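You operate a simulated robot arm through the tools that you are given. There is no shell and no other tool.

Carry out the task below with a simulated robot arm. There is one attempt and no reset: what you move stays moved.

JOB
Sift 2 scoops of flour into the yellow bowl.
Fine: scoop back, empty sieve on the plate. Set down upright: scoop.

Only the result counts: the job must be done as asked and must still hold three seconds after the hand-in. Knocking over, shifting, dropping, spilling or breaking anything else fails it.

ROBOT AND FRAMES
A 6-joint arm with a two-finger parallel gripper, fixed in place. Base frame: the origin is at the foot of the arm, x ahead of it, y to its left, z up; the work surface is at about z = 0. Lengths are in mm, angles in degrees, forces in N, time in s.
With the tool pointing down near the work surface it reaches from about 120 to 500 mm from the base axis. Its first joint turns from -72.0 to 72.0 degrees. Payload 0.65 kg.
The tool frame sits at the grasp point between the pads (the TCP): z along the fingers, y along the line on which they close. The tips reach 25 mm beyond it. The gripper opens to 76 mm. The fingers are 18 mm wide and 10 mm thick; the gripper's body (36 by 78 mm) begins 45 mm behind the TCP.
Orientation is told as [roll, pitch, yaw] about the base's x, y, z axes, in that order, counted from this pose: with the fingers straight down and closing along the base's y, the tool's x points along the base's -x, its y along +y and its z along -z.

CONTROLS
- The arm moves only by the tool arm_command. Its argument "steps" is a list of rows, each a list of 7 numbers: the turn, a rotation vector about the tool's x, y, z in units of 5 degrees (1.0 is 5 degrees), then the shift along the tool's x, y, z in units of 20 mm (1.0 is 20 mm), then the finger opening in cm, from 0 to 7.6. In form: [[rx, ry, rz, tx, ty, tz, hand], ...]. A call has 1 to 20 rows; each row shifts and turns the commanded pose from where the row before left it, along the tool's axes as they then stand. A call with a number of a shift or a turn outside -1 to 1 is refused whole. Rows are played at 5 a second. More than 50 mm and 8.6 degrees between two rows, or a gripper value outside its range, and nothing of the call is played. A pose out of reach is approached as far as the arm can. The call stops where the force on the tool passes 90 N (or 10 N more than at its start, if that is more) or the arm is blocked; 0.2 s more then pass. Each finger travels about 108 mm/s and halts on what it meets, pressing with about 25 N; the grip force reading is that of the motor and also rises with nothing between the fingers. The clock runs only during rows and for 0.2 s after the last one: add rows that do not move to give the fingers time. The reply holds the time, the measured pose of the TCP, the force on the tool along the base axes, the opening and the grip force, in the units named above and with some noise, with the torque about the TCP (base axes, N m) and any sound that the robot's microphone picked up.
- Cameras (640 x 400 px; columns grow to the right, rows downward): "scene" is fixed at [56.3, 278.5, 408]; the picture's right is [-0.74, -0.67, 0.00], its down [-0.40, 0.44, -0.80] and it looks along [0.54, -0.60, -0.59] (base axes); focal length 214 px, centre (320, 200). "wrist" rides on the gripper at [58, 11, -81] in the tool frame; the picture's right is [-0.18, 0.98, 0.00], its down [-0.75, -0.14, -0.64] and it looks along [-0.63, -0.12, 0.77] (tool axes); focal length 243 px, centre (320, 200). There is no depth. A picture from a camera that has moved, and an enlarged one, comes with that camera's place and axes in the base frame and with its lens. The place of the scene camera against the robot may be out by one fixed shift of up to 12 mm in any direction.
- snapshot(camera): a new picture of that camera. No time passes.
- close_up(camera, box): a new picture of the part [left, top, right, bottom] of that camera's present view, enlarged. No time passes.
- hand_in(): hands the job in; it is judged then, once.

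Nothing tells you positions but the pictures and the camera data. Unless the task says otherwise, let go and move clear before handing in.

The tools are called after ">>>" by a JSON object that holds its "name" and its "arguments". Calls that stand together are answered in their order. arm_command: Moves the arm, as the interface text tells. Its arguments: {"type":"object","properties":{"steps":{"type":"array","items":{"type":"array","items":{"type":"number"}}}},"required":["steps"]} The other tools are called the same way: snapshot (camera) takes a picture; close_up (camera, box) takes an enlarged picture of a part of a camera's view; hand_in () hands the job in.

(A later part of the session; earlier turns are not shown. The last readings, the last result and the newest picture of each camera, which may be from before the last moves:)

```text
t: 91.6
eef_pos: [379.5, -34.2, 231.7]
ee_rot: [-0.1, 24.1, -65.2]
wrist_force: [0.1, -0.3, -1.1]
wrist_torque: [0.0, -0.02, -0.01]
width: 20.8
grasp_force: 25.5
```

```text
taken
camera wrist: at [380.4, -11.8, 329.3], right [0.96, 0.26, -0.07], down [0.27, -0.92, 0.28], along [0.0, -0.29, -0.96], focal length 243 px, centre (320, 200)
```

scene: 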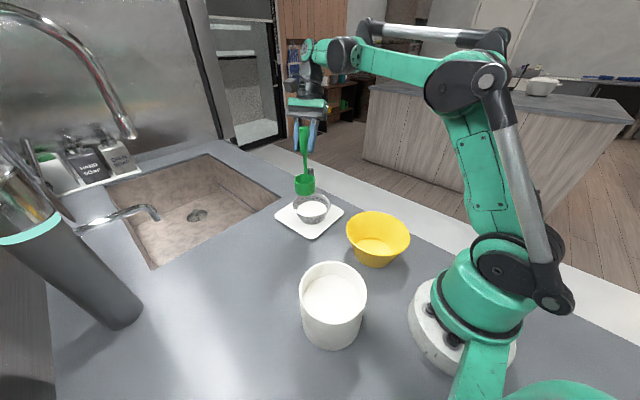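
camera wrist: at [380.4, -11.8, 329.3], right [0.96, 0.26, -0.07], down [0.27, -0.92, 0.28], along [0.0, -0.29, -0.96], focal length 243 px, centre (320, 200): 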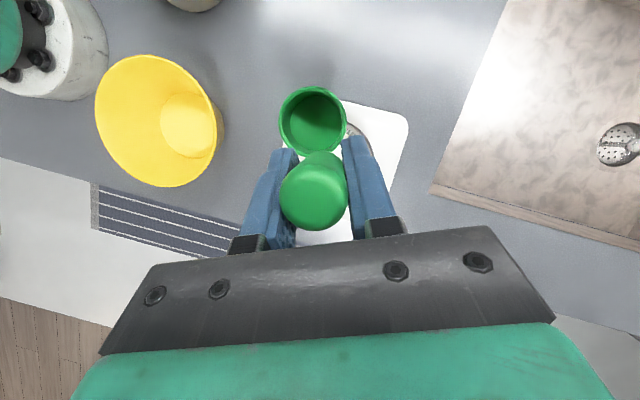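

Now I'll take the empty scoop back above its home spot and turn it to its original heading.

>>> {"name": "arm_command", "arguments": {"steps": [[0, 0, 0, 0.861, -0.009, 0.385, 1.5], [0, 0, 0, 0.861, -0.009, 0.385, 1.5], [0, 0, 0, 0.861, -0.009, 0.385, 1.5], [0, 0, 0, 0.861, -0.009, 0.385, 1.5], [0, 0, 0, 0.861, -0.009, 0.385, 1.5], [0, 0, 0, 0.861, -0.009, 0.385, 1.5], [0, 0, 0, 0.861, -0.009, 0.385, 1.5], [0.408, 0, -0.913, 0, 0, 0, 1.5], [0.408, 0, -0.913, 0, 0, 0, 1.5], [0.408, 0, -0.913, 0, 0, 0, 1.5], [0.408, 0, -0.913, 0, 0, 0, 1.5], [0.408, 0, -0.913, 0, 0, 0, 1.5], [0.408, 0, -0.913, 0, 0, 0, 1.5], [0.408, 0, -0.913, 0, 0, 0, 1.5], [0.408, 0, -0.913, 0, 0, 0, 1.5], [0.408, 0, -0.913, 0, 0, 0, 1.5], [0.408, 0, -0.913, 0, 0, 0, 1.5], [0.408, 0, -0.913, 0, 0, 0, 1.5], [0.408, 0, -0.913, 0, 0, 0, 1.5], [0.42, 0, -0.945, 0, 0, 0, 1.5]]}}

>>> {"name": "arm_command", "arguments": {"steps": [[0, 0, 0, 0, 0, 0, 1.5]]}}

>>> {"name": "snapshot", "arguments": {"camera": "wrist"}}

>>> {"name": "close_up", "arguments": {"camera": "scene", "box": [280, 170, 350, 240]}}

```text
t: 95.8
eef_pos: [324.4, 84.0, 230.5]
ee_rot: [0.0, 24.2, 0.1]
wrist_force: [-1.3, 0.6, 0.6]
wrist_torque: [0.01, 0.02, 0.03]
width: 20.7
grasp_force: 25.2
```

```text
t: 96.2
eef_pos: [322.7, 85.9, 232.7]
ee_rot: [0.0, 24.2, 0.1]
wrist_force: [-0.6, 0.2, -0.7]
wrist_torque: [-0.02, -0.01, -0.01]
width: 20.7
grasp_force: 24.9
```

```text
taken
camera wrist: at [302.8, 95.4, 329.1], right [0.17, 0.98, -0.07], down [0.95, -0.14, 0.28], along [0.26, -0.12, -0.96], focal length 243 px, centre (320, 200)
```

wrist: 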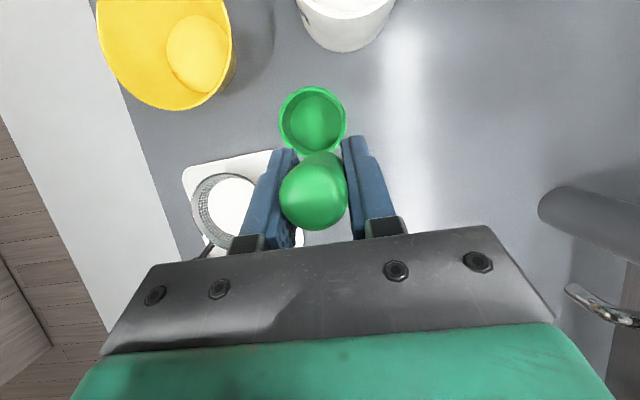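

```text
5.71 times, centred on (315, 205) of scene
camera zoom: at [56.3, 278.5, 408.0], right [-0.74, -0.67, 0.0], down [-0.4, 0.44, -0.8], along [0.54, -0.6, -0.59], focal length 1226 px, centre (349, 171)
```

zoom: 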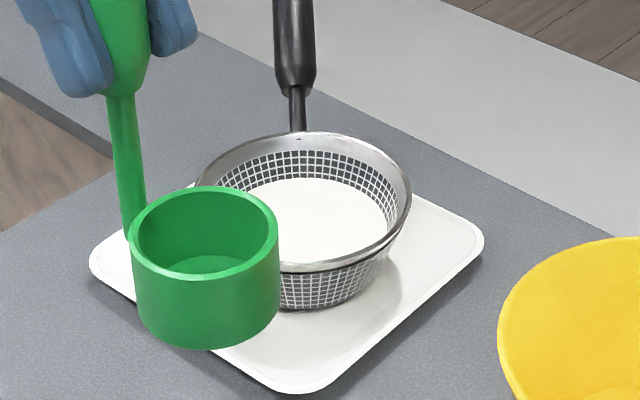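

The scoop has twisted about 10° in the grip, so I'll turn the yaw -10° to restore its original heading before lowering.

>>> {"name": "arm_command", "arguments": {"steps": [[-0.408, 0, 0.913, 0, 0, 0, 1.5], [-0.408, 0, 0.913, 0, 0, 0, 1.5], [0, 0, 0, 0, 0, 0, 1.5], [0, 0, 0, 0, 0, 0, 1.5]]}}

>>> {"name": "snapshot", "arguments": {"camera": "wrist"}}

>>> {"name": "close_up", "arguments": {"camera": "wrist", "box": [250, 60, 390, 170]}}

>>> {"name": "close_up", "arguments": {"camera": "scene", "box": [240, 100, 360, 240]}}

```text
t: 97.2
eef_pos: [322.8, 85.6, 231.2]
ee_rot: [0.1, 24.0, -10.1]
wrist_force: [-0.4, 0.2, 0.2]
wrist_torque: [0.04, 0.02, -0.03]
width: 20.4
grasp_force: 25.5
```

```text
taken
camera wrist: at [305.0, 98.7, 329.3], right [0.34, 0.94, -0.07], down [0.91, -0.3, 0.28], along [0.24, -0.16, -0.96], focal length 243 px, centre (320, 200)
```

wrist: 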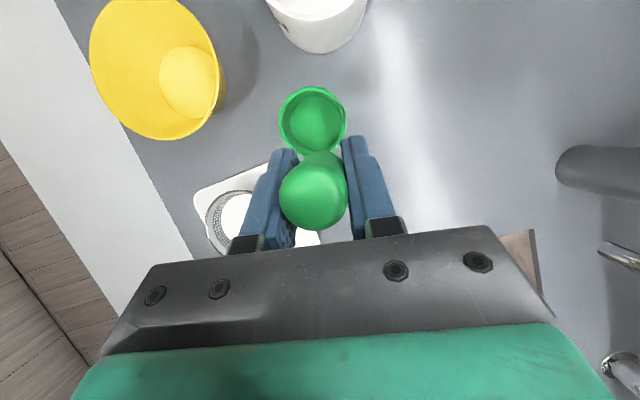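

```text
3.64 times, centred on (320, 115) of wrist
camera zoom: at [305.0, 98.7, 329.3], right [0.34, 0.94, -0.07], down [0.91, -0.3, 0.28], along [0.24, -0.16, -0.96], focal length 882 px, centre (320, 509)
```

zoom: 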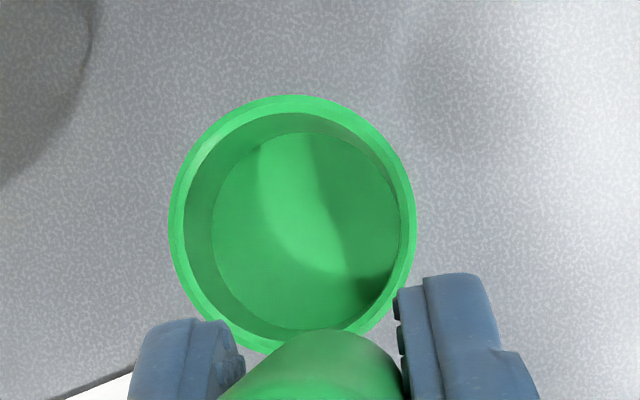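

```text
2.86 times, centred on (300, 170) of scene
camera zoom: at [56.3, 278.5, 408.0], right [-0.74, -0.67, 0.0], down [-0.4, 0.44, -0.8], along [0.54, -0.6, -0.59], focal length 613 px, centre (377, 286)
```

zoom: 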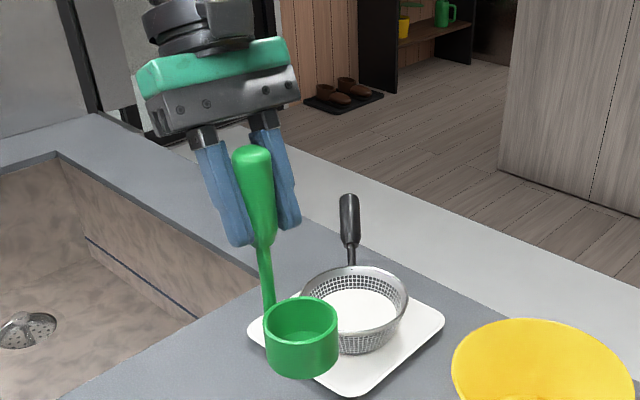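

The cup is now above its original spot, centred at about [293.7, 83]. I'll lower it to just above the counter.

>>> {"name": "arm_command", "arguments": {"steps": [[0, 0, 0, -0.3, 0, 0.685, 1.5], [0, 0, 0, -0.408, 0, 0.913, 1.5], [0, 0, 0, -0.408, 0, 0.913, 1.5], [0, 0, 0, -0.408, 0, 0.913, 1.5], [0, 0, 0, -0.408, 0, 0.913, 1.5], [0, 0, 0, -0.245, 0, 0.548, 1.5], [0, 0, 0, -0.1, 0, 0.22, 1.5], [0, 0, 0, 0, 0, 0, 1.5]]}}

>>> {"name": "snapshot", "arguments": {"camera": "wrist"}}

>>> {"name": "close_up", "arguments": {"camera": "scene", "box": [240, 170, 360, 290]}}

```text
t: 99.0
eef_pos: [324.5, 85.9, 120.5]
ee_rot: [0.1, 24.1, -9.9]
wrist_force: [0.3, 0.0, 0.1]
wrist_torque: [0.03, 0.02, 0.02]
width: 20.8
grasp_force: 25.0
```

```text
taken
camera wrist: at [304.7, 98.9, 216.6], right [0.34, 0.94, -0.07], down [0.91, -0.3, 0.28], along [0.24, -0.16, -0.96], focal length 243 px, centre (320, 200)
```

wrist: 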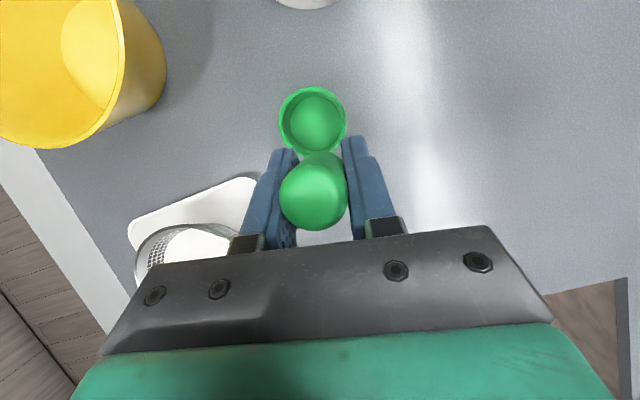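

```text
3.33 times, centred on (300, 230) of scene
camera zoom: at [56.3, 278.5, 408.0], right [-0.74, -0.67, 0.0], down [-0.4, 0.44, -0.8], along [0.54, -0.6, -0.59], focal length 715 px, centre (387, 100)
```

zoom: 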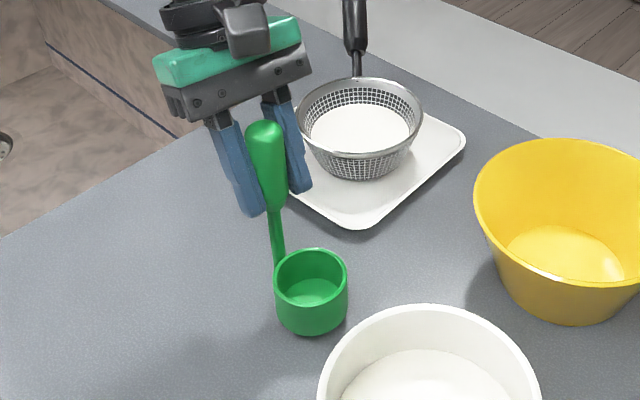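

The cup is about 10 mm above the counter. I'll lower it in small steps and watch for contact.

>>> {"name": "arm_command", "arguments": {"steps": [[0, 0, 0, -0.06, 0, 0.137, 1.5], [0, 0, 0, -0.06, 0, 0.137, 1.5], [0, 0, 0, -0.04, 0, 0.091, 1.5], [0, 0, 0, 0, 0, 0, 1.5]]}}

>>> {"name": "arm_command", "arguments": {"steps": [[0, 0, 0, -0.02, 0, 0.046, 1.5], [0, 0, 0, 0, 0, 0, 1.5]]}}

>>> {"name": "arm_command", "arguments": {"steps": [[0, 0, 0, -0.02, 0, 0.046, 1.5], [0, 0, 0, 0, 0, 0, 1.5]]}}

>>> {"name": "close_up", "arguments": {"camera": "scene", "box": [260, 190, 340, 290]}}

```text
t: 100.0
eef_pos: [323.0, 86.2, 112.4]
ee_rot: [0.1, 24.1, -10.0]
wrist_force: [-0.1, -0.9, -0.6]
wrist_torque: [0.01, 0.03, -0.01]
width: 20.9
grasp_force: 24.9
```

```text
t: 100.6
eef_pos: [322.2, 85.4, 111.4]
ee_rot: [0.1, 24.1, -9.9]
wrist_force: [0.3, -1.1, -0.4]
wrist_torque: [-0.01, 0.01, 0.02]
width: 20.7
grasp_force: 24.9
```

```text
t: 101.2
eef_pos: [321.8, 85.9, 110.3]
ee_rot: [0.1, 24.1, -10.0]
wrist_force: [6.1, -2.4, 22.0]
wrist_torque: [-0.17, -0.02, 0.0]
width: 20.9
grasp_force: 24.9
```

```text
4.00 times, centred on (300, 240) of scene
camera zoom: at [56.2, 278.5, 408.0], right [-0.74, -0.67, 0.0], down [-0.4, 0.44, -0.8], along [0.54, -0.6, -0.59], focal length 858 px, centre (400, 40)
```

zoom: 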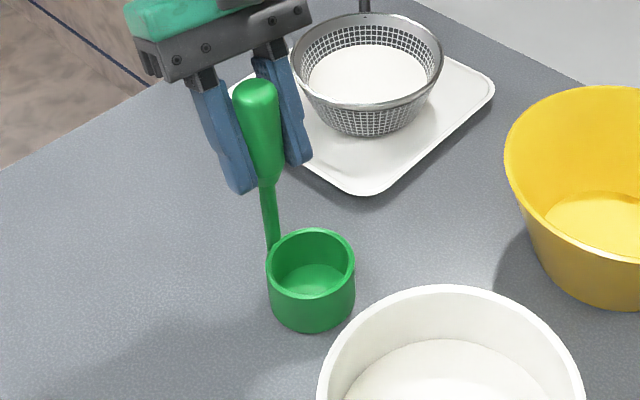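

The scoop has made contact (22 N). I'll ease off slightly and open the fingers gently.

>>> {"name": "arm_command", "arguments": {"steps": [[0, 0, 0, 0.012, 0, -0.027, 1.5], [0, 0, 0, 0, 0, 0, 1.5], [0, 0, 0, 0, 0, 0, 2.2], [0, 0, 0, 0, 0, 0, 2.6], [0, 0, 0, 0, 0, 0, 3.4], [0, 0, 0, 0, 0, 0, 5.0], [0, 0, 0, 0, 0, 0, 7.0], [0, 0, 0, 0, 0, 0, 7.0]]}}

>>> {"name": "close_up", "arguments": {"camera": "scene", "box": [260, 190, 340, 290]}}

>>> {"name": "snapshot", "arguments": {"camera": "wrist"}}

```text
t: 103.0
eef_pos: [324.0, 85.5, 111.0]
ee_rot: [0.2, 24.0, -9.9]
wrist_force: [0.0, -0.7, 0.3]
wrist_torque: [0.0, 0.01, 0.02]
width: 69.9
grasp_force: 0.0
```

```text
4.00 times, centred on (300, 240) of scene
camera zoom: at [56.3, 278.5, 408.0], right [-0.74, -0.67, 0.0], down [-0.4, 0.44, -0.8], along [0.54, -0.6, -0.59], focal length 858 px, centre (400, 40)
```

zoom: 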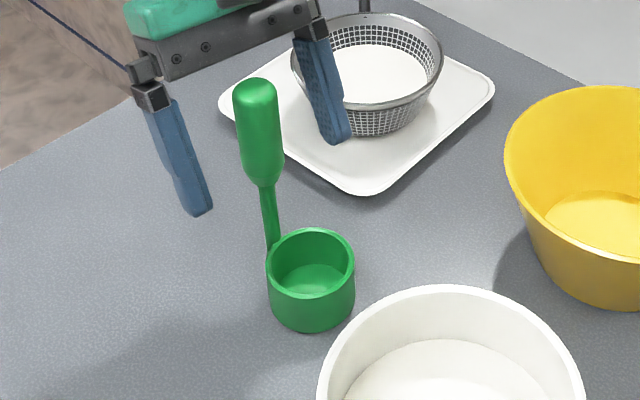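

```text
taken
camera wrist: at [304.3, 99.0, 208.3], right [0.34, 0.94, -0.07], down [0.91, -0.3, 0.28], along [0.24, -0.16, -0.96], focal length 243 px, centre (320, 200)
```

wrist: 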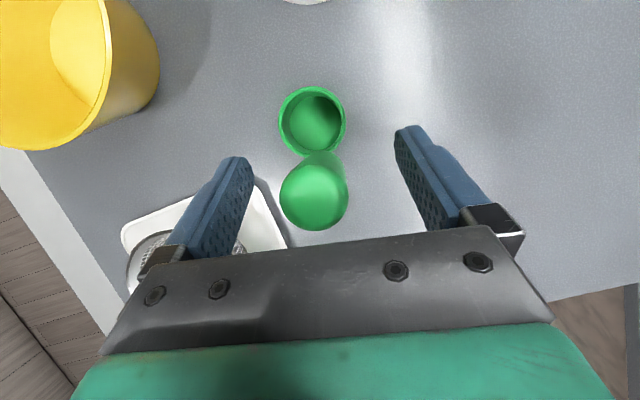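

The scoop stands upright where it was originally. I'll back the gripper off along its axis, straighten it, and go and look at the sieve handle.

>>> {"name": "arm_command", "arguments": {"steps": [[0, 0, 0, 0, 0, -0.5, 7.6], [0, 0, 0, 0, 0, -0.9, 7.6], [0, 0, 0, 0, 0, -0.9, 7.6], [0, -0.3, 0, 0, 0, -0.9, 7.6], [0, -0.5, 0, 0, 0, -0.9, 7.6], [0, -1, 0, 0, 0, -0.9, 7.6], [0, -1, 0, 0, 0, -0.9, 7.6], [0, -1, 0, 0, 0, -0.9, 7.6], [0, -1, 0, 0, 0, -0.6, 7.6], [0, 0, 0, 0, 0, 0, 7.6]]}}

>>> {"name": "snapshot", "arguments": {"camera": "scene"}}

>>> {"name": "snapshot", "arguments": {"camera": "wrist"}}

```text
t: 105.2
eef_pos: [371.9, 77.2, 247.8]
ee_rot: [0.1, 0.0, -10.0]
wrist_force: [0.4, 0.2, -0.6]
wrist_torque: [-0.04, -0.02, 0.0]
width: 76.1
grasp_force: 0.1
```

```text
taken
```

scene: 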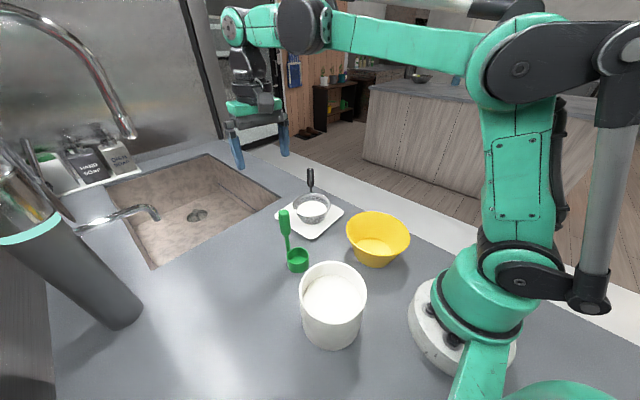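

```text
taken
camera wrist: at [315.4, 97.1, 330.0], right [0.35, 0.94, 0.0], down [0.72, -0.27, 0.64], along [0.6, -0.22, -0.77], focal length 243 px, centre (320, 200)
```

wrist: 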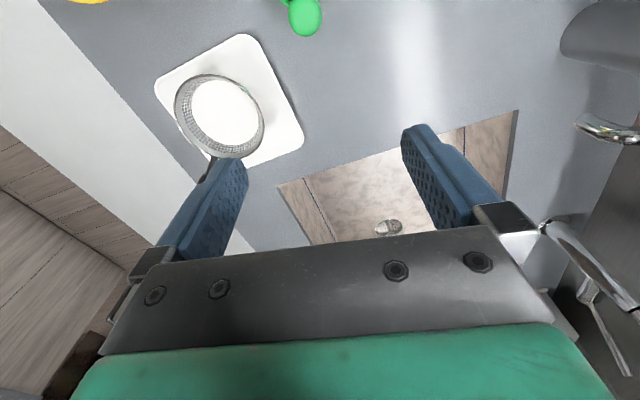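

Now I'll move above the sieve with the tool yawed to match the handle direction, about -42°, and measure the handle.

>>> {"name": "arm_command", "arguments": {"steps": [[0, 0, 0, -0.32, -0.8125, -0.075, 7.6], [0, 0, 0, -0.32, -0.8125, -0.075, 7.6], [0, 0, 0, -0.32, -0.8125, -0.075, 7.6], [0, 0, 0, -0.32, -0.8125, -0.075, 7.6], [0, 0, 0, -0.32, -0.8125, -0.075, 7.6], [0, 0, 0, -0.32, -0.8125, -0.075, 7.6], [0, 0, 0, -0.32, -0.8125, -0.075, 7.6], [0, 0, 0, -0.32, -0.8125, -0.075, 7.6], [0, 0, 1, 0, 0, 0, 7.6], [0, 0, 1, 0, 0, 0, 7.6], [0, 0, 1, 0, 0, 0, 7.6], [0, 0, 1, 0, 0, 0, 7.6], [0, 0, 1, 0, 0, 0, 7.6], [0, 0, 1, 0, 0, 0, 7.6], [0, 0, 0.4, 0, 0, 0, 7.6], [0, 0, 0, 0, 0, 0, 7.6]]}}

>>> {"name": "snapshot", "arguments": {"camera": "wrist"}}

>>> {"name": "close_up", "arguments": {"camera": "wrist", "box": [230, 20, 410, 200]}}

>>> {"name": "close_up", "arguments": {"camera": "scene", "box": [270, 150, 350, 240]}}

```text
t: 108.6
eef_pos: [397.6, -59.0, 260.2]
ee_rot: [0.1, 0.2, -42.1]
wrist_force: [0.0, 0.6, 0.2]
wrist_torque: [-0.01, 0.02, -0.02]
width: 76.0
grasp_force: 0.0
```

```text
taken
camera wrist: at [361.6, -13.3, 342.1], right [0.8, 0.61, 0.0], down [0.47, -0.61, 0.64], along [0.39, -0.51, -0.77], focal length 243 px, centre (320, 200)
```

wrist: 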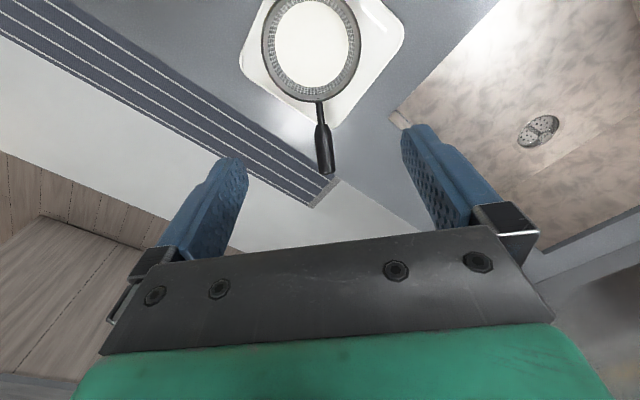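

```text
2.22 times, centred on (320, 110) of wrist
camera zoom: at [361.6, -13.3, 342.1], right [0.8, 0.61, 0.0], down [0.47, -0.61, 0.64], along [0.39, -0.51, -0.77], focal length 539 px, centre (320, 400)
```

zoom: 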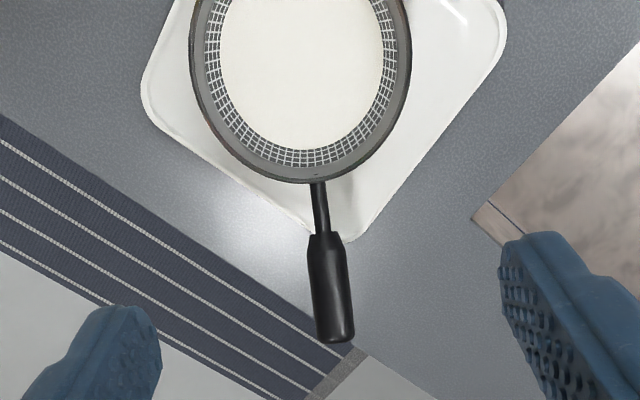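

```text
4.44 times, centred on (310, 195) of scene
camera zoom: at [56.3, 278.5, 408.0], right [-0.74, -0.67, 0.0], down [-0.4, 0.44, -0.8], along [0.54, -0.6, -0.59], focal length 953 px, centre (364, 222)
```

zoom: 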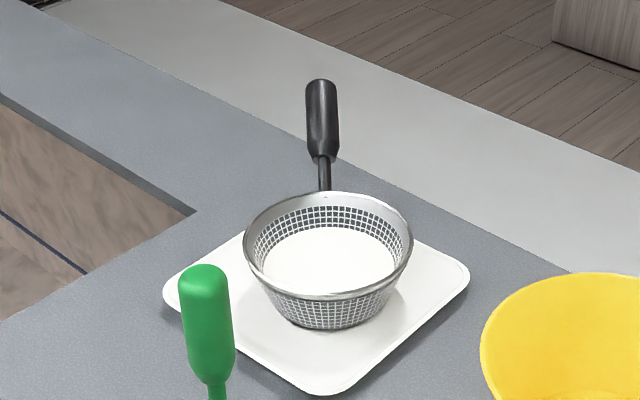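

From several views the sieve handle runs from the rim at about [418, -90, 51] to a tip near [467, -138, 95]. The thick grip starts at about [433, -105, 64]. I'll position above the grip's lower half at [442, -113] and check before descending.

>>> {"name": "arm_command", "arguments": {"steps": [[0, 0, 0.1, -0.87, -0.13, 0.5, 7.6], [0, 0, 0.1, -0.87, -0.13, 0.5, 7.6], [0, 0, 0.1, -0.87, -0.13, 0.5, 7.6], [0, 0, 0.1, -0.87, -0.13, 0.5, 7.6], [0, 0, 0, 0, 0, 0.9, 7.6], [0, 0, 0, 0, 0, 0.9, 7.6], [0, 0, 0, 0, 0, 0.9, 7.6], [0, 0, 0, 0, 0, 0.9, 7.6], [0, 0, 0, 0, 0, 0, 7.6]]}}

>>> {"name": "snapshot", "arguments": {"camera": "wrist"}}

>>> {"name": "close_up", "arguments": {"camera": "scene", "box": [260, 110, 360, 240]}}

```text
t: 110.6
eef_pos: [440.4, -114.7, 148.8]
ee_rot: [0.1, 0.2, -44.0]
wrist_force: [0.1, 0.4, 0.2]
wrist_torque: [-0.01, -0.01, 0.01]
width: 75.8
grasp_force: 0.1
```

```text
taken
camera wrist: at [406.2, -67.0, 230.2], right [0.82, 0.58, 0.0], down [0.44, -0.63, 0.64], along [0.37, -0.52, -0.77], focal length 243 px, centre (320, 200)
```

wrist: 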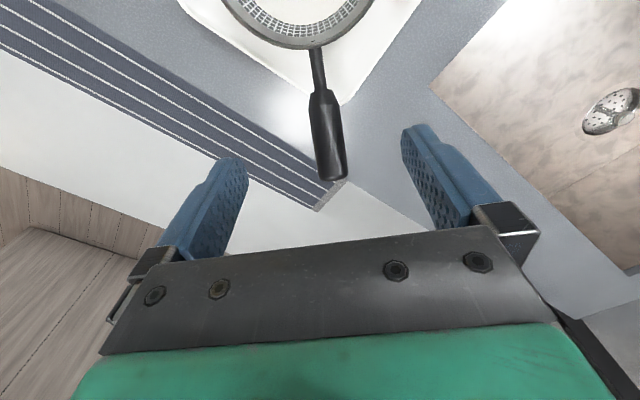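

```text
3.08 times, centred on (310, 175) of scene
camera zoom: at [56.3, 278.5, 408.0], right [-0.74, -0.67, 0.0], down [-0.4, 0.44, -0.8], along [0.54, -0.6, -0.59], focal length 660 px, centre (351, 277)
```

zoom: 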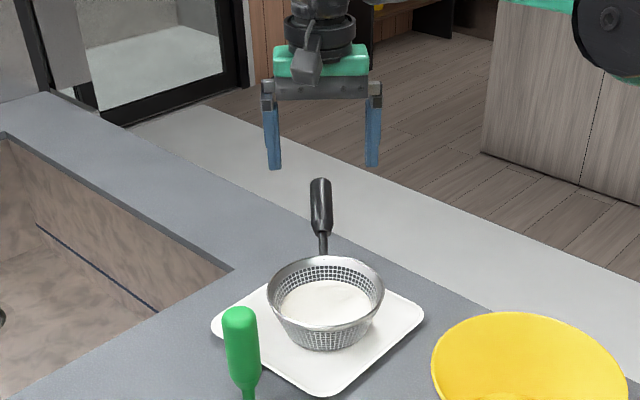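

I'll zoom in to refine the handle measurement from this closer view.

>>> {"name": "close_up", "arguments": {"camera": "wrist", "box": [260, 30, 400, 190]}}

```text
2.50 times, centred on (330, 110) of wrist
camera zoom: at [406.2, -67.0, 230.2], right [0.82, 0.58, 0.0], down [0.44, -0.63, 0.64], along [0.37, -0.52, -0.77], focal length 606 px, centre (295, 425)
```

zoom: 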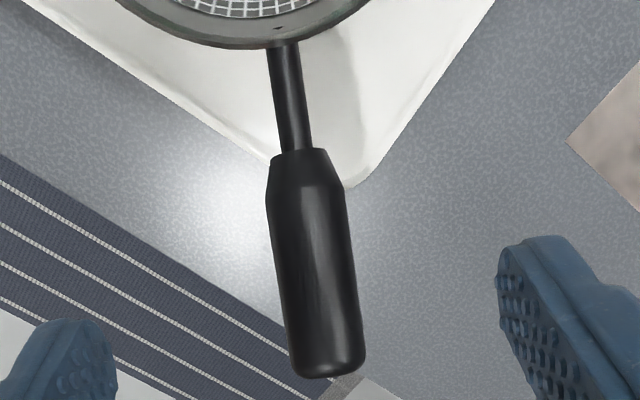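

The handle axis lines up with the tool to within 2 mm. I'll descend to the grip height of z about 72.

>>> {"name": "arm_command", "arguments": {"steps": [[0, 0, 0, 0, 0.09, 0.8, 7.6], [0, 0, 0, 0, 0, 0.9, 7.6], [0, 0, 0, 0, 0, 0.9, 7.6], [0, 0, 0, 0, 0, 0.8, 7.6], [0, 0, 0, 0, 0, 0.4, 7.6], [0, 0, 0, 0, 0, 0, 7.6]]}}

>>> {"name": "snapshot", "arguments": {"camera": "wrist"}}

>>> {"name": "close_up", "arguments": {"camera": "scene", "box": [260, 110, 360, 240]}}

```text
t: 112.0
eef_pos: [444.3, -114.7, 70.9]
ee_rot: [0.1, 0.2, -44.0]
wrist_force: [-0.2, 0.5, 0.5]
wrist_torque: [0.02, -0.01, -0.03]
width: 75.8
grasp_force: 0.1
```

```text
taken
camera wrist: at [409.1, -65.8, 152.6], right [0.82, 0.58, 0.0], down [0.44, -0.63, 0.64], along [0.37, -0.52, -0.77], focal length 243 px, centre (320, 200)
```

wrist: 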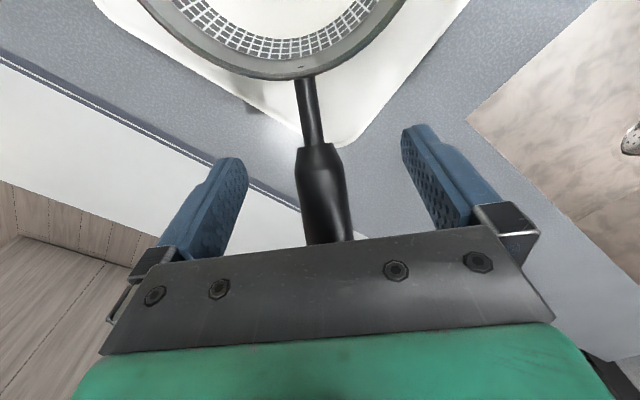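

```text
3.08 times, centred on (310, 175) of scene
camera zoom: at [56.3, 278.5, 408.0], right [-0.74, -0.67, 0.0], down [-0.4, 0.44, -0.8], along [0.54, -0.6, -0.59], focal length 660 px, centre (351, 277)
```

zoom: 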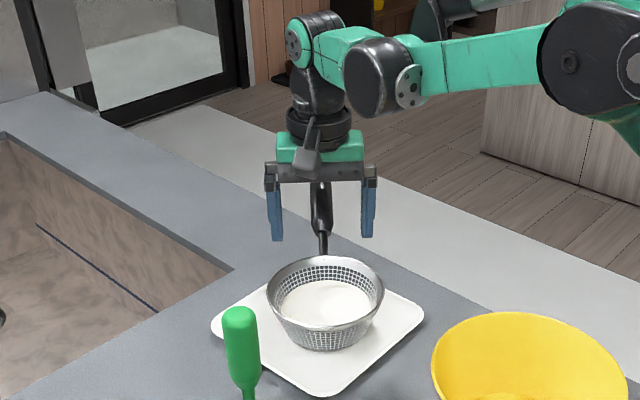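

The handle is centred between the fingers with clearance under the gripper body. I'll close gently.

>>> {"name": "arm_command", "arguments": {"steps": [[0, 0, 0, 0, 0, 0, 5.0], [0, 0, 0, 0, 0, 0, 3.6], [0, 0, 0, 0, 0, 0, 2.6], [0, 0, 0, 0, 0, 0, 2.0], [0, 0, 0, 0, 0, 0, 1.2], [0, 0, 0, 0, 0, 0, 1.0], [0, 0, 0, 0, 0, 0, 1.0]]}}

>>> {"name": "snapshot", "arguments": {"camera": "wrist"}}

>>> {"name": "close_up", "arguments": {"camera": "scene", "box": [270, 150, 350, 240]}}

```text
t: 113.6
eef_pos: [444.6, -113.2, 70.6]
ee_rot: [0.2, 0.2, -44.0]
wrist_force: [0.3, 1.0, 0.5]
wrist_torque: [0.04, -0.03, -0.08]
width: 20.9
grasp_force: 24.5
```

```text
taken
camera wrist: at [409.1, -65.8, 152.8], right [0.82, 0.58, 0.0], down [0.44, -0.63, 0.64], along [0.37, -0.52, -0.77], focal length 243 px, centre (320, 200)
```

wrist: 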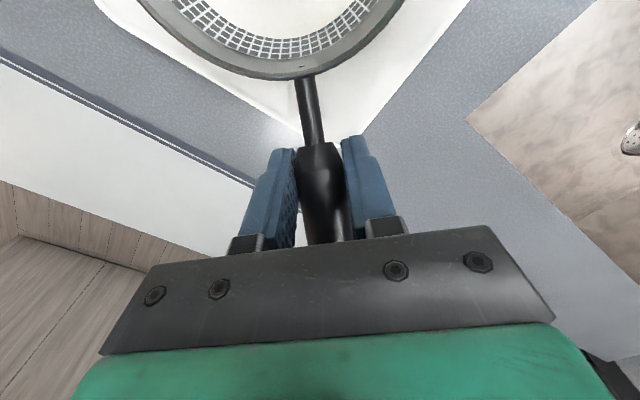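

```text
4.44 times, centred on (310, 195) of scene
camera zoom: at [56.3, 278.5, 408.0], right [-0.74, -0.67, 0.0], down [-0.4, 0.44, -0.8], along [0.54, -0.6, -0.59], focal length 953 px, centre (364, 222)
```

zoom: 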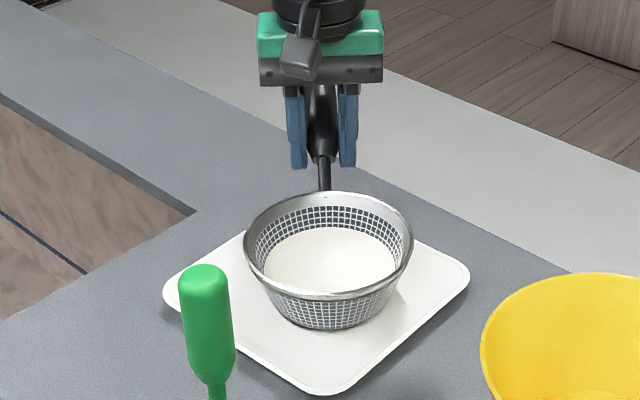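

The handle is gripped with the sieve unmoved; its home TCP is about [444.4, -114, 70.8] at yaw -44°. I'll lift a few millimetres slowly to test that it stays level.

>>> {"name": "arm_command", "arguments": {"steps": [[0, 0, 0, 0, 0, -0.1, 1.0], [0, 0, 0, 0, 0, -0.15, 1.0], [0, 0, 0, 0, 0, -0.2, 1.0], [0, 0, 0, 0, 0, 0, 1.0], [0, 0, 0, 0, 0, 0, 1.0]]}}

>>> {"name": "close_up", "arguments": {"camera": "scene", "box": [270, 150, 350, 240]}}

>>> {"name": "snapshot", "arguments": {"camera": "wrist"}}

```text
t: 114.8
eef_pos: [443.7, -113.3, 80.9]
ee_rot: [0.1, 0.2, -44.0]
wrist_force: [0.0, 0.4, -2.0]
wrist_torque: [-0.08, -0.13, 0.0]
width: 21.4
grasp_force: 25.2
```

```text
4.44 times, centred on (310, 195) of scene
camera zoom: at [56.3, 278.5, 408.0], right [-0.74, -0.67, 0.0], down [-0.4, 0.44, -0.8], along [0.54, -0.6, -0.59], focal length 953 px, centre (364, 222)
```

zoom: 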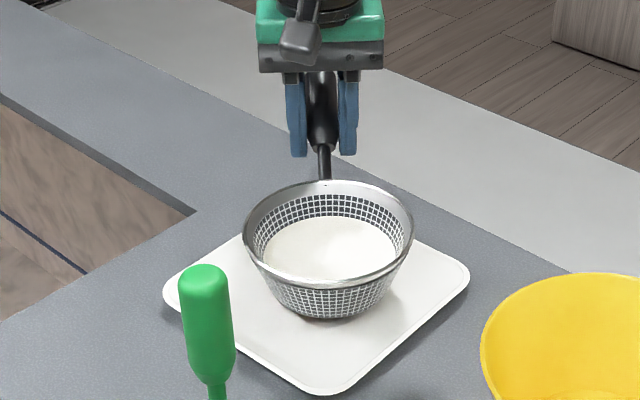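

```text
taken
camera wrist: at [408.9, -65.9, 162.3], right [0.82, 0.58, 0.0], down [0.44, -0.63, 0.64], along [0.37, -0.52, -0.77], focal length 243 px, centre (320, 200)
```

wrist: 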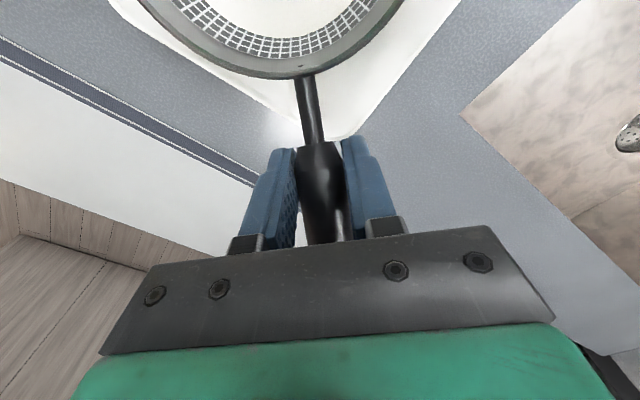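

The sieve lifts and stays almost level with no sign of slip. I'll continue lifting slowly, straight up over the plate.

>>> {"name": "arm_command", "arguments": {"steps": [[0, 0, 0, 0, 0, -0.1, 1.0], [0, 0, 0, 0, 0, -0.2, 1.0], [0, 0, 0, 0, 0, -0.3, 1.0], [0, 0, 0, 0, 0, -0.35, 1.0], [0, 0, 0, 0, 0, -0.35, 1.0], [0, 0, 0, 0, 0, -0.35, 1.0], [0, 0, 0, 0, 0, -0.3, 1.0], [0, 0, 0, 0, 0, -0.2, 1.0], [0, 0, 0, 0, 0, -0.1, 1.0], [0, 0, 0, 0, 0, 0, 1.0]]}}

>>> {"name": "close_up", "arguments": {"camera": "scene", "box": [260, 110, 360, 240]}}

>>> {"name": "snapshot", "arguments": {"camera": "wrist"}}

```text
t: 117.0
eef_pos: [443.2, -113.6, 127.3]
ee_rot: [0.0, 0.3, -44.0]
wrist_force: [-0.1, -0.6, -2.0]
wrist_torque: [-0.1, -0.08, 0.02]
width: 21.5
grasp_force: 24.7
```

```text
3.08 times, centred on (310, 175) of scene
camera zoom: at [56.3, 278.5, 408.0], right [-0.74, -0.67, 0.0], down [-0.4, 0.44, -0.8], along [0.54, -0.6, -0.59], focal length 660 px, centre (351, 277)
```

zoom: 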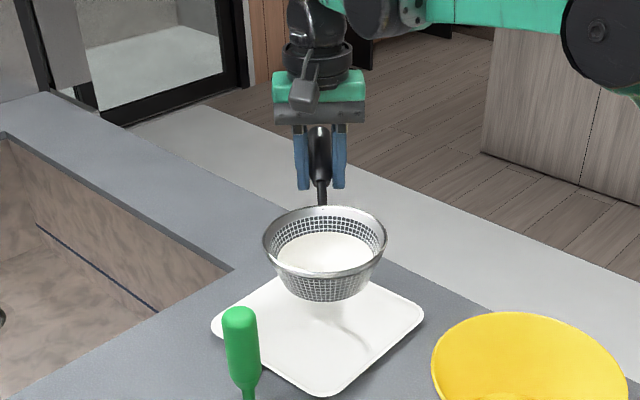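

```text
taken
camera wrist: at [409.0, -66.1, 208.0], right [0.82, 0.58, 0.0], down [0.44, -0.63, 0.64], along [0.37, -0.52, -0.77], focal length 243 px, centre (320, 200)
```

wrist: 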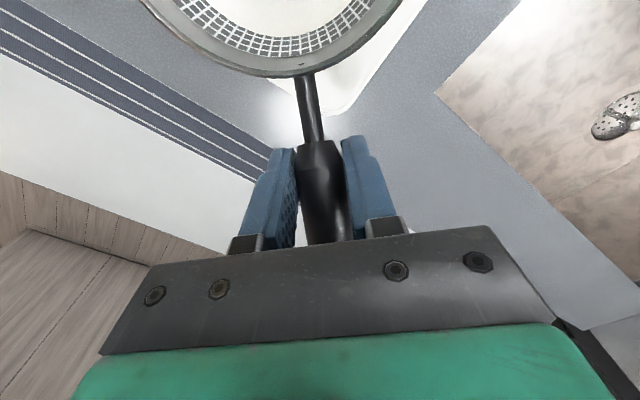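

I'll check the plate for any fallen flour before moving on.

>>> {"name": "close_up", "arguments": {"camera": "scene", "box": [270, 170, 350, 245]}}

```text
5.33 times, centred on (310, 208) of scene
camera zoom: at [56.3, 278.5, 408.0], right [-0.74, -0.67, 0.0], down [-0.4, 0.44, -0.8], along [0.54, -0.6, -0.59], focal length 1144 px, centre (373, 160)
```

zoom: 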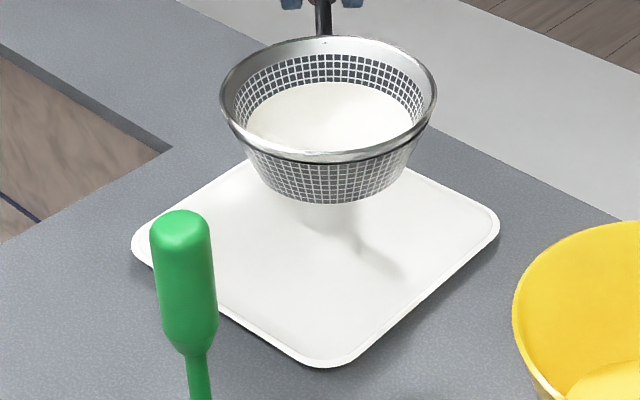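

The plate is clean. I'll lift a bit more and then carry the sieve slowly and smoothly toward the bowl.

>>> {"name": "arm_command", "arguments": {"steps": [[0, 0, 0, 0, 0, -0.1, 1.0], [0, 0, 0, 0, 0, -0.2, 1.0], [0, 0, 0, 0, 0, -0.3, 1.0], [0, 0, 0, 0, 0, -0.35, 1.0], [0, 0, 0, 0, 0, -0.35, 1.0], [0, 0, 0, 0, 0, -0.3, 1.0], [0, 0, 0, 0, 0, -0.2, 1.0], [0, 0, 0, 0, 0, -0.1, 1.0], [0, 0, 0, 0, 0, 0, 1.0]]}}

>>> {"name": "arm_command", "arguments": {"steps": [[0, 0, 0, 0.107, -0.1085, 0, 1.0], [0, 0, 0, 0.214, -0.217, 0, 1.0], [0, 0, 0, 0.32, -0.3255, 0, 1.0], [0, 0, 0, 0.4275, -0.434, 0, 1.0], [0, 0, 0, 0.4275, -0.434, 0, 1.0], [0, 0, 0, 0.4275, -0.434, 0, 1.0], [0, 0, 0, 0.4275, -0.434, 0, 1.0], [0, 0, 0, 0.4275, -0.434, 0, 1.0], [0, 0, 0, 0.4275, -0.434, 0, 1.0], [0, 0, 0, 0.4275, -0.434, 0, 1.0], [0, 0, 0, 0.4275, -0.434, 0, 1.0], [0, 0, 0, 0.4275, -0.434, 0, 1.0], [0, 0, 0, 0.4275, -0.434, 0, 1.0], [0, 0, 0, 0.4275, -0.434, 0, 1.0], [0, 0, 0, 0.4275, -0.434, 0, 1.0], [0, 0, 0, 0.4275, -0.434, 0, 1.0], [0, 0, 0, 0.32, -0.3255, 0, 1.0], [0, 0, 0, 0.214, -0.217, 0, 1.0], [0, 0, 0, 0.107, -0.1085, 0, 1.0], [0, 0, 0, 0, 0, 0, 1.0]]}}

>>> {"name": "snapshot", "arguments": {"camera": "scene"}}

>>> {"name": "snapshot", "arguments": {"camera": "wrist"}}

```text
t: 119.0
eef_pos: [443.8, -113.0, 165.6]
ee_rot: [0.1, 0.2, -44.0]
wrist_force: [0.0, -0.6, -1.9]
wrist_torque: [-0.09, -0.1, -0.03]
width: 21.2
grasp_force: 24.9
```

```text
t: 123.2
eef_pos: [248.2, -117.8, 165.7]
ee_rot: [0.1, 0.2, -44.0]
wrist_force: [0.0, -0.5, -1.5]
wrist_torque: [-0.12, -0.07, 0.01]
width: 21.1
grasp_force: 25.0
```

```text
taken
```

scene: 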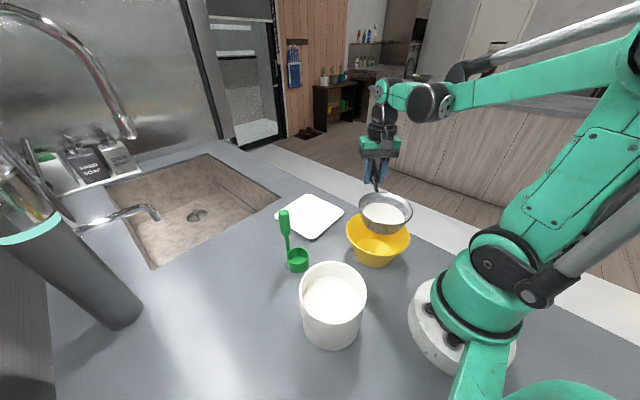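

```text
taken
camera wrist: at [213.1, -70.5, 246.6], right [0.82, 0.58, 0.0], down [0.44, -0.63, 0.64], along [0.37, -0.52, -0.77], focal length 243 px, centre (320, 200)
```

wrist: 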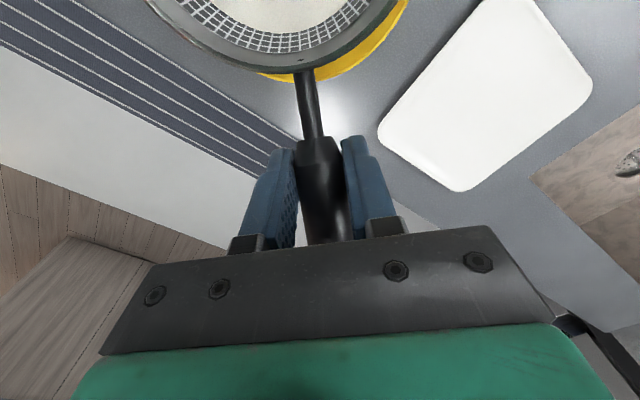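

The sieve is now over the bowl. I'll zoom in to check the alignment and look for any spill along the way.

>>> {"name": "close_up", "arguments": {"camera": "scene", "box": [330, 170, 430, 280]}}

>>> {"name": "close_up", "arguments": {"camera": "scene", "box": [250, 180, 370, 280]}}

>>> {"name": "close_up", "arguments": {"camera": "wrist", "box": [120, 0, 440, 160]}}

```text
3.64 times, centred on (380, 225) of scene
camera zoom: at [56.3, 278.5, 408.0], right [-0.74, -0.67, 0.0], down [-0.4, 0.44, -0.8], along [0.54, -0.6, -0.59], focal length 780 px, centre (102, 109)
```

zoom: 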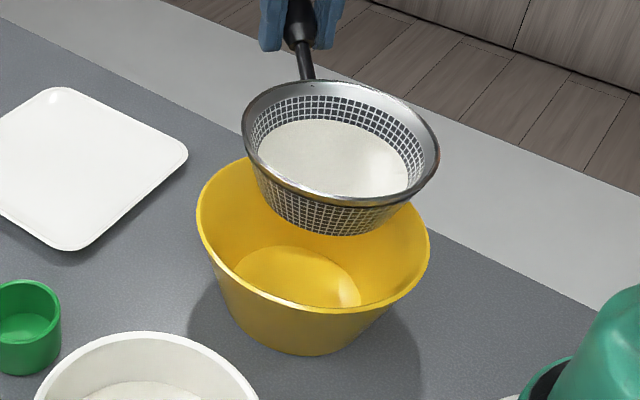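

```text
4.00 times, centred on (310, 230) of scene
camera zoom: at [56.3, 278.5, 408.0], right [-0.74, -0.67, 0.0], down [-0.4, 0.44, -0.8], along [0.54, -0.6, -0.59], focal length 858 px, centre (360, 80)
```

zoom: 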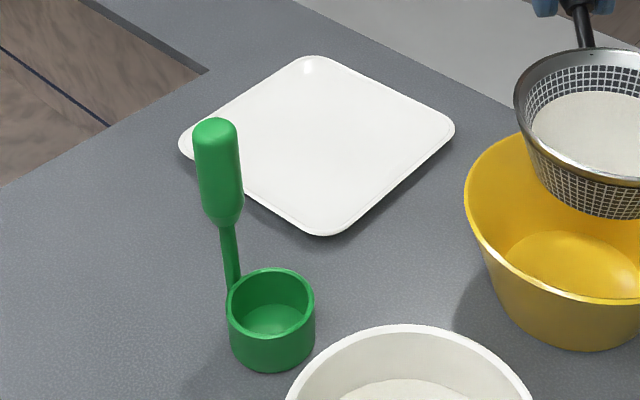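

```text
2.00 times, centred on (280, 80) of wrist
camera zoom: at [213.1, -70.5, 246.6], right [0.82, 0.58, 0.0], down [0.44, -0.63, 0.64], along [0.37, -0.52, -0.77], focal length 485 px, centre (400, 440)
```

zoom: 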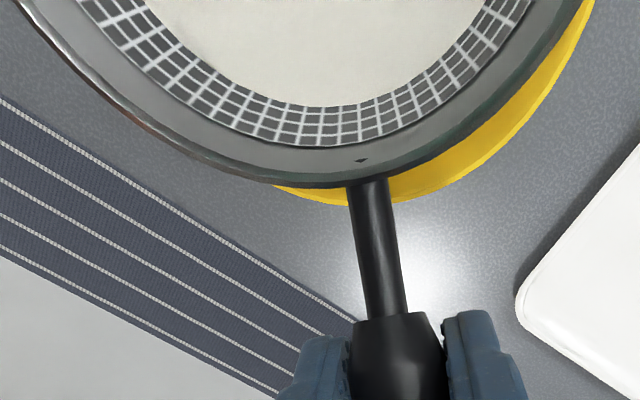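

No spill anywhere, and the sieve is centred over the bowl. I'll lower it close to the bowl rim, then start with a gentle side-to-side shake.

>>> {"name": "arm_command", "arguments": {"steps": [[0, 0, 0, -0.05, 0, 0.1, 1.0], [0, 0, 0, -0.03, 0, 0.2, 1.0], [0, 0, 0, 0, 0, 0.3, 1.0], [0, 0, 0, 0, 0, 0.3, 1.0], [0, 0, 0, 0, 0, 0.2, 1.0], [0, 0, 0, 0, 0, 0.1, 1.0], [0, 0, 0, 0, 0, 0, 1.0], [0, 0, 0, 0, 0.3, 0, 1.0], [0, 0, 0, 0, -0.6, 0, 1.0], [0, 0, 0, 0, 0.6, 0, 1.0], [0, 0, 0, 0, -0.6, 0, 1.0], [0, 0, 0, 0, 0.6, 0, 1.0], [0, 0, 0, 0, -0.3, 0, 1.0]]}}

>>> {"name": "close_up", "arguments": {"camera": "scene", "box": [330, 170, 430, 280]}}

>>> {"name": "close_up", "arguments": {"camera": "wrist", "box": [120, 0, 440, 160]}}

```text
t: 126.0
eef_pos: [250.2, -118.0, 141.4]
ee_rot: [0.2, 0.2, -44.1]
wrist_force: [0.1, 0.7, -2.4]
wrist_torque: [-0.08, -0.11, -0.01]
width: 21.0
grasp_force: 24.9
```

```text
3.64 times, centred on (380, 225) of scene
camera zoom: at [56.3, 278.6, 408.0], right [-0.74, -0.67, 0.0], down [-0.4, 0.44, -0.8], along [0.54, -0.6, -0.59], focal length 780 px, centre (102, 109)
```

zoom: 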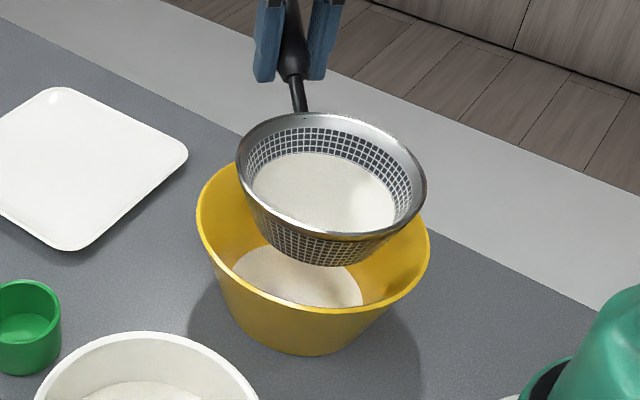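

```text
2.00 times, centred on (280, 80) of wrist
camera zoom: at [214.5, -71.5, 222.3], right [0.82, 0.58, 0.0], down [0.44, -0.63, 0.64], along [0.37, -0.52, -0.77], focal length 485 px, centre (400, 440)
```

zoom: 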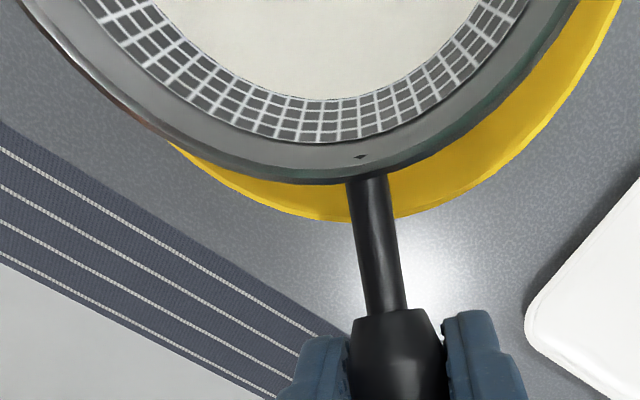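

The shake works: flour is dropping into the bowl and the sieve level has gone down. I'll continue shaking with the same motion.

>>> {"name": "arm_command", "arguments": {"steps": [[0, 0, 0, 0, 0.42, 0, 1.0], [0, 0, 0, 0, -0.6, 0, 1.0], [0, 0, 0, 0, 0.6, 0, 1.0], [0, 0, 0, 0, -0.6, 0, 1.0], [0, 0, 0, 0, 0.6, 0, 1.0], [0, 0, 0, 0, -0.6, 0, 1.0], [0, 0, 0, 0, 0.6, 0, 1.0], [0, 0, 0, 0, -0.6, 0, 1.0], [0, 0, 0, 0, 0.6, 0, 1.0], [0, 0, 0, 0, -0.6, 0, 1.0], [0, 0, 0, 0, 0.6, 0, 1.0], [0, 0, 0, 0, -0.6, 0, 1.0], [0, 0, 0, 0, 0.6, 0, 1.0], [0, 0, 0, 0, -0.6, 0, 1.0], [0, 0, 0, 0, 0.6, 0, 1.0], [0, 0, 0, 0, -0.6, 0, 1.0], [0, 0, 0, 0, 0.6, 0, 1.0], [0, 0, 0, 0, -0.3, 0, 1.0]]}}

>>> {"name": "close_up", "arguments": {"camera": "scene", "box": [330, 170, 430, 280]}}

>>> {"name": "close_up", "arguments": {"camera": "wrist", "box": [120, 0, 440, 160]}}

```text
t: 129.8
eef_pos: [249.9, -117.0, 140.4]
ee_rot: [0.0, 0.2, -43.9]
wrist_force: [0.1, -0.4, -1.7]
wrist_torque: [-0.05, -0.11, 0.01]
width: 21.0
grasp_force: 24.8
```

```text
3.64 times, centred on (380, 225) of scene
camera zoom: at [56.3, 278.6, 408.0], right [-0.74, -0.67, 0.0], down [-0.4, 0.44, -0.8], along [0.54, -0.6, -0.59], focal length 780 px, centre (102, 109)
```

zoom: 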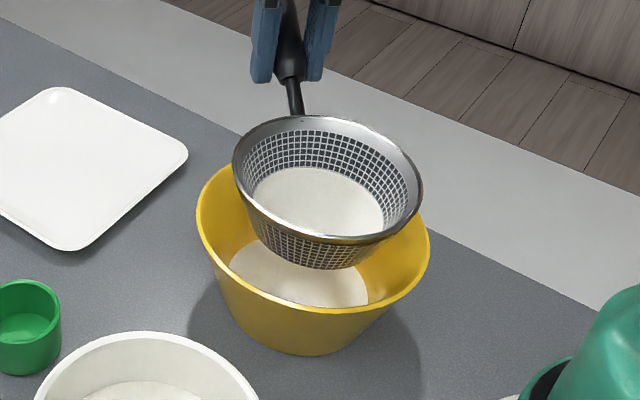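

```text
2.00 times, centred on (280, 80) of wrist
camera zoom: at [216.0, -70.3, 221.5], right [0.82, 0.58, 0.0], down [0.44, -0.63, 0.64], along [0.37, -0.52, -0.77], focal length 485 px, centre (400, 440)
```

zoom: 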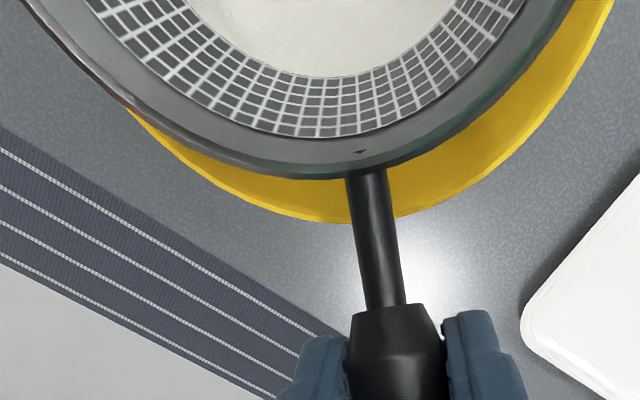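

The flour level keeps dropping. I'll continue with a slightly larger stroke and watch for any droop in the grip.

>>> {"name": "arm_command", "arguments": {"steps": [[0, 0, 0, 0, 0.4, 0, 1.0], [0, 0, 0, 0, -0.8, 0, 1.0], [0, 0, 0, 0, 0.8, 0, 1.0], [0, 0, 0, 0, -0.8, 0, 1.0], [0, 0, 0, 0, 0.8, 0, 1.0], [0, 0, 0, 0, -0.8, 0, 1.0], [0, 0, 0, 0, 0.8, 0, 1.0], [0, 0, 0, 0, -0.8, 0, 1.0], [0, 0, 0, 0, 0.8, 0, 1.0], [0, 0, 0, 0, -0.8, 0, 1.0], [0, 0, 0, 0, 0.8, 0, 1.0], [0, 0, 0, 0, -0.8, 0, 1.0], [0, 0, 0, 0, 0.8, 0, 1.0], [0, 0, 0, 0, -0.8, 0, 1.0], [0, 0, 0, 0, 0.8, 0, 1.0], [0, 0, 0, 0, -0.8, 0, 1.0], [0, 0, 0, 0, 0.8, 0, 1.0], [0, 0, 0, 0, -0.8, 0, 1.0], [0, 0, 0, 0, 0.8, 0, 1.0], [0, 0, 0, 0, -0.4, 0, 1.0]]}}

>>> {"name": "close_up", "arguments": {"camera": "scene", "box": [330, 170, 430, 280]}}

>>> {"name": "close_up", "arguments": {"camera": "wrist", "box": [120, 0, 440, 160]}}

```text
t: 134.0
eef_pos: [252.0, -118.4, 142.0]
ee_rot: [0.1, 0.2, -44.1]
wrist_force: [0.6, -0.8, -2.6]
wrist_torque: [-0.09, -0.07, 0.02]
width: 21.0
grasp_force: 24.6
```

```text
3.64 times, centred on (380, 225) of scene
camera zoom: at [56.3, 278.6, 408.0], right [-0.74, -0.67, 0.0], down [-0.4, 0.44, -0.8], along [0.54, -0.6, -0.59], focal length 780 px, centre (102, 109)
```

zoom: 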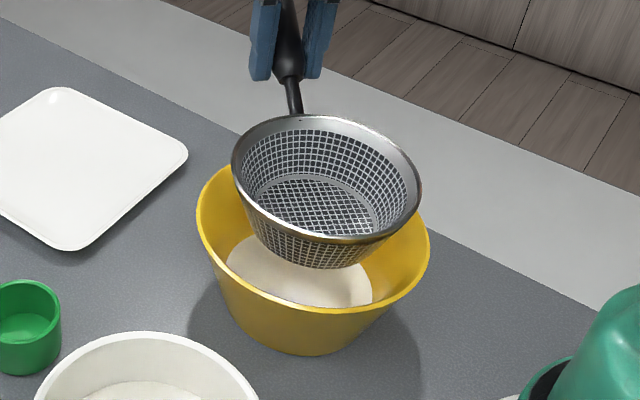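

```text
2.00 times, centred on (280, 80) of wrist
camera zoom: at [217.1, -70.2, 223.0], right [0.82, 0.58, 0.0], down [0.44, -0.63, 0.64], along [0.37, -0.52, -0.77], focal length 485 px, centre (400, 440)
```

zoom: 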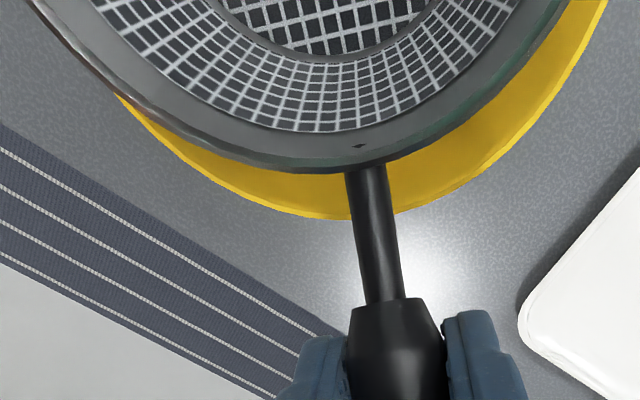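

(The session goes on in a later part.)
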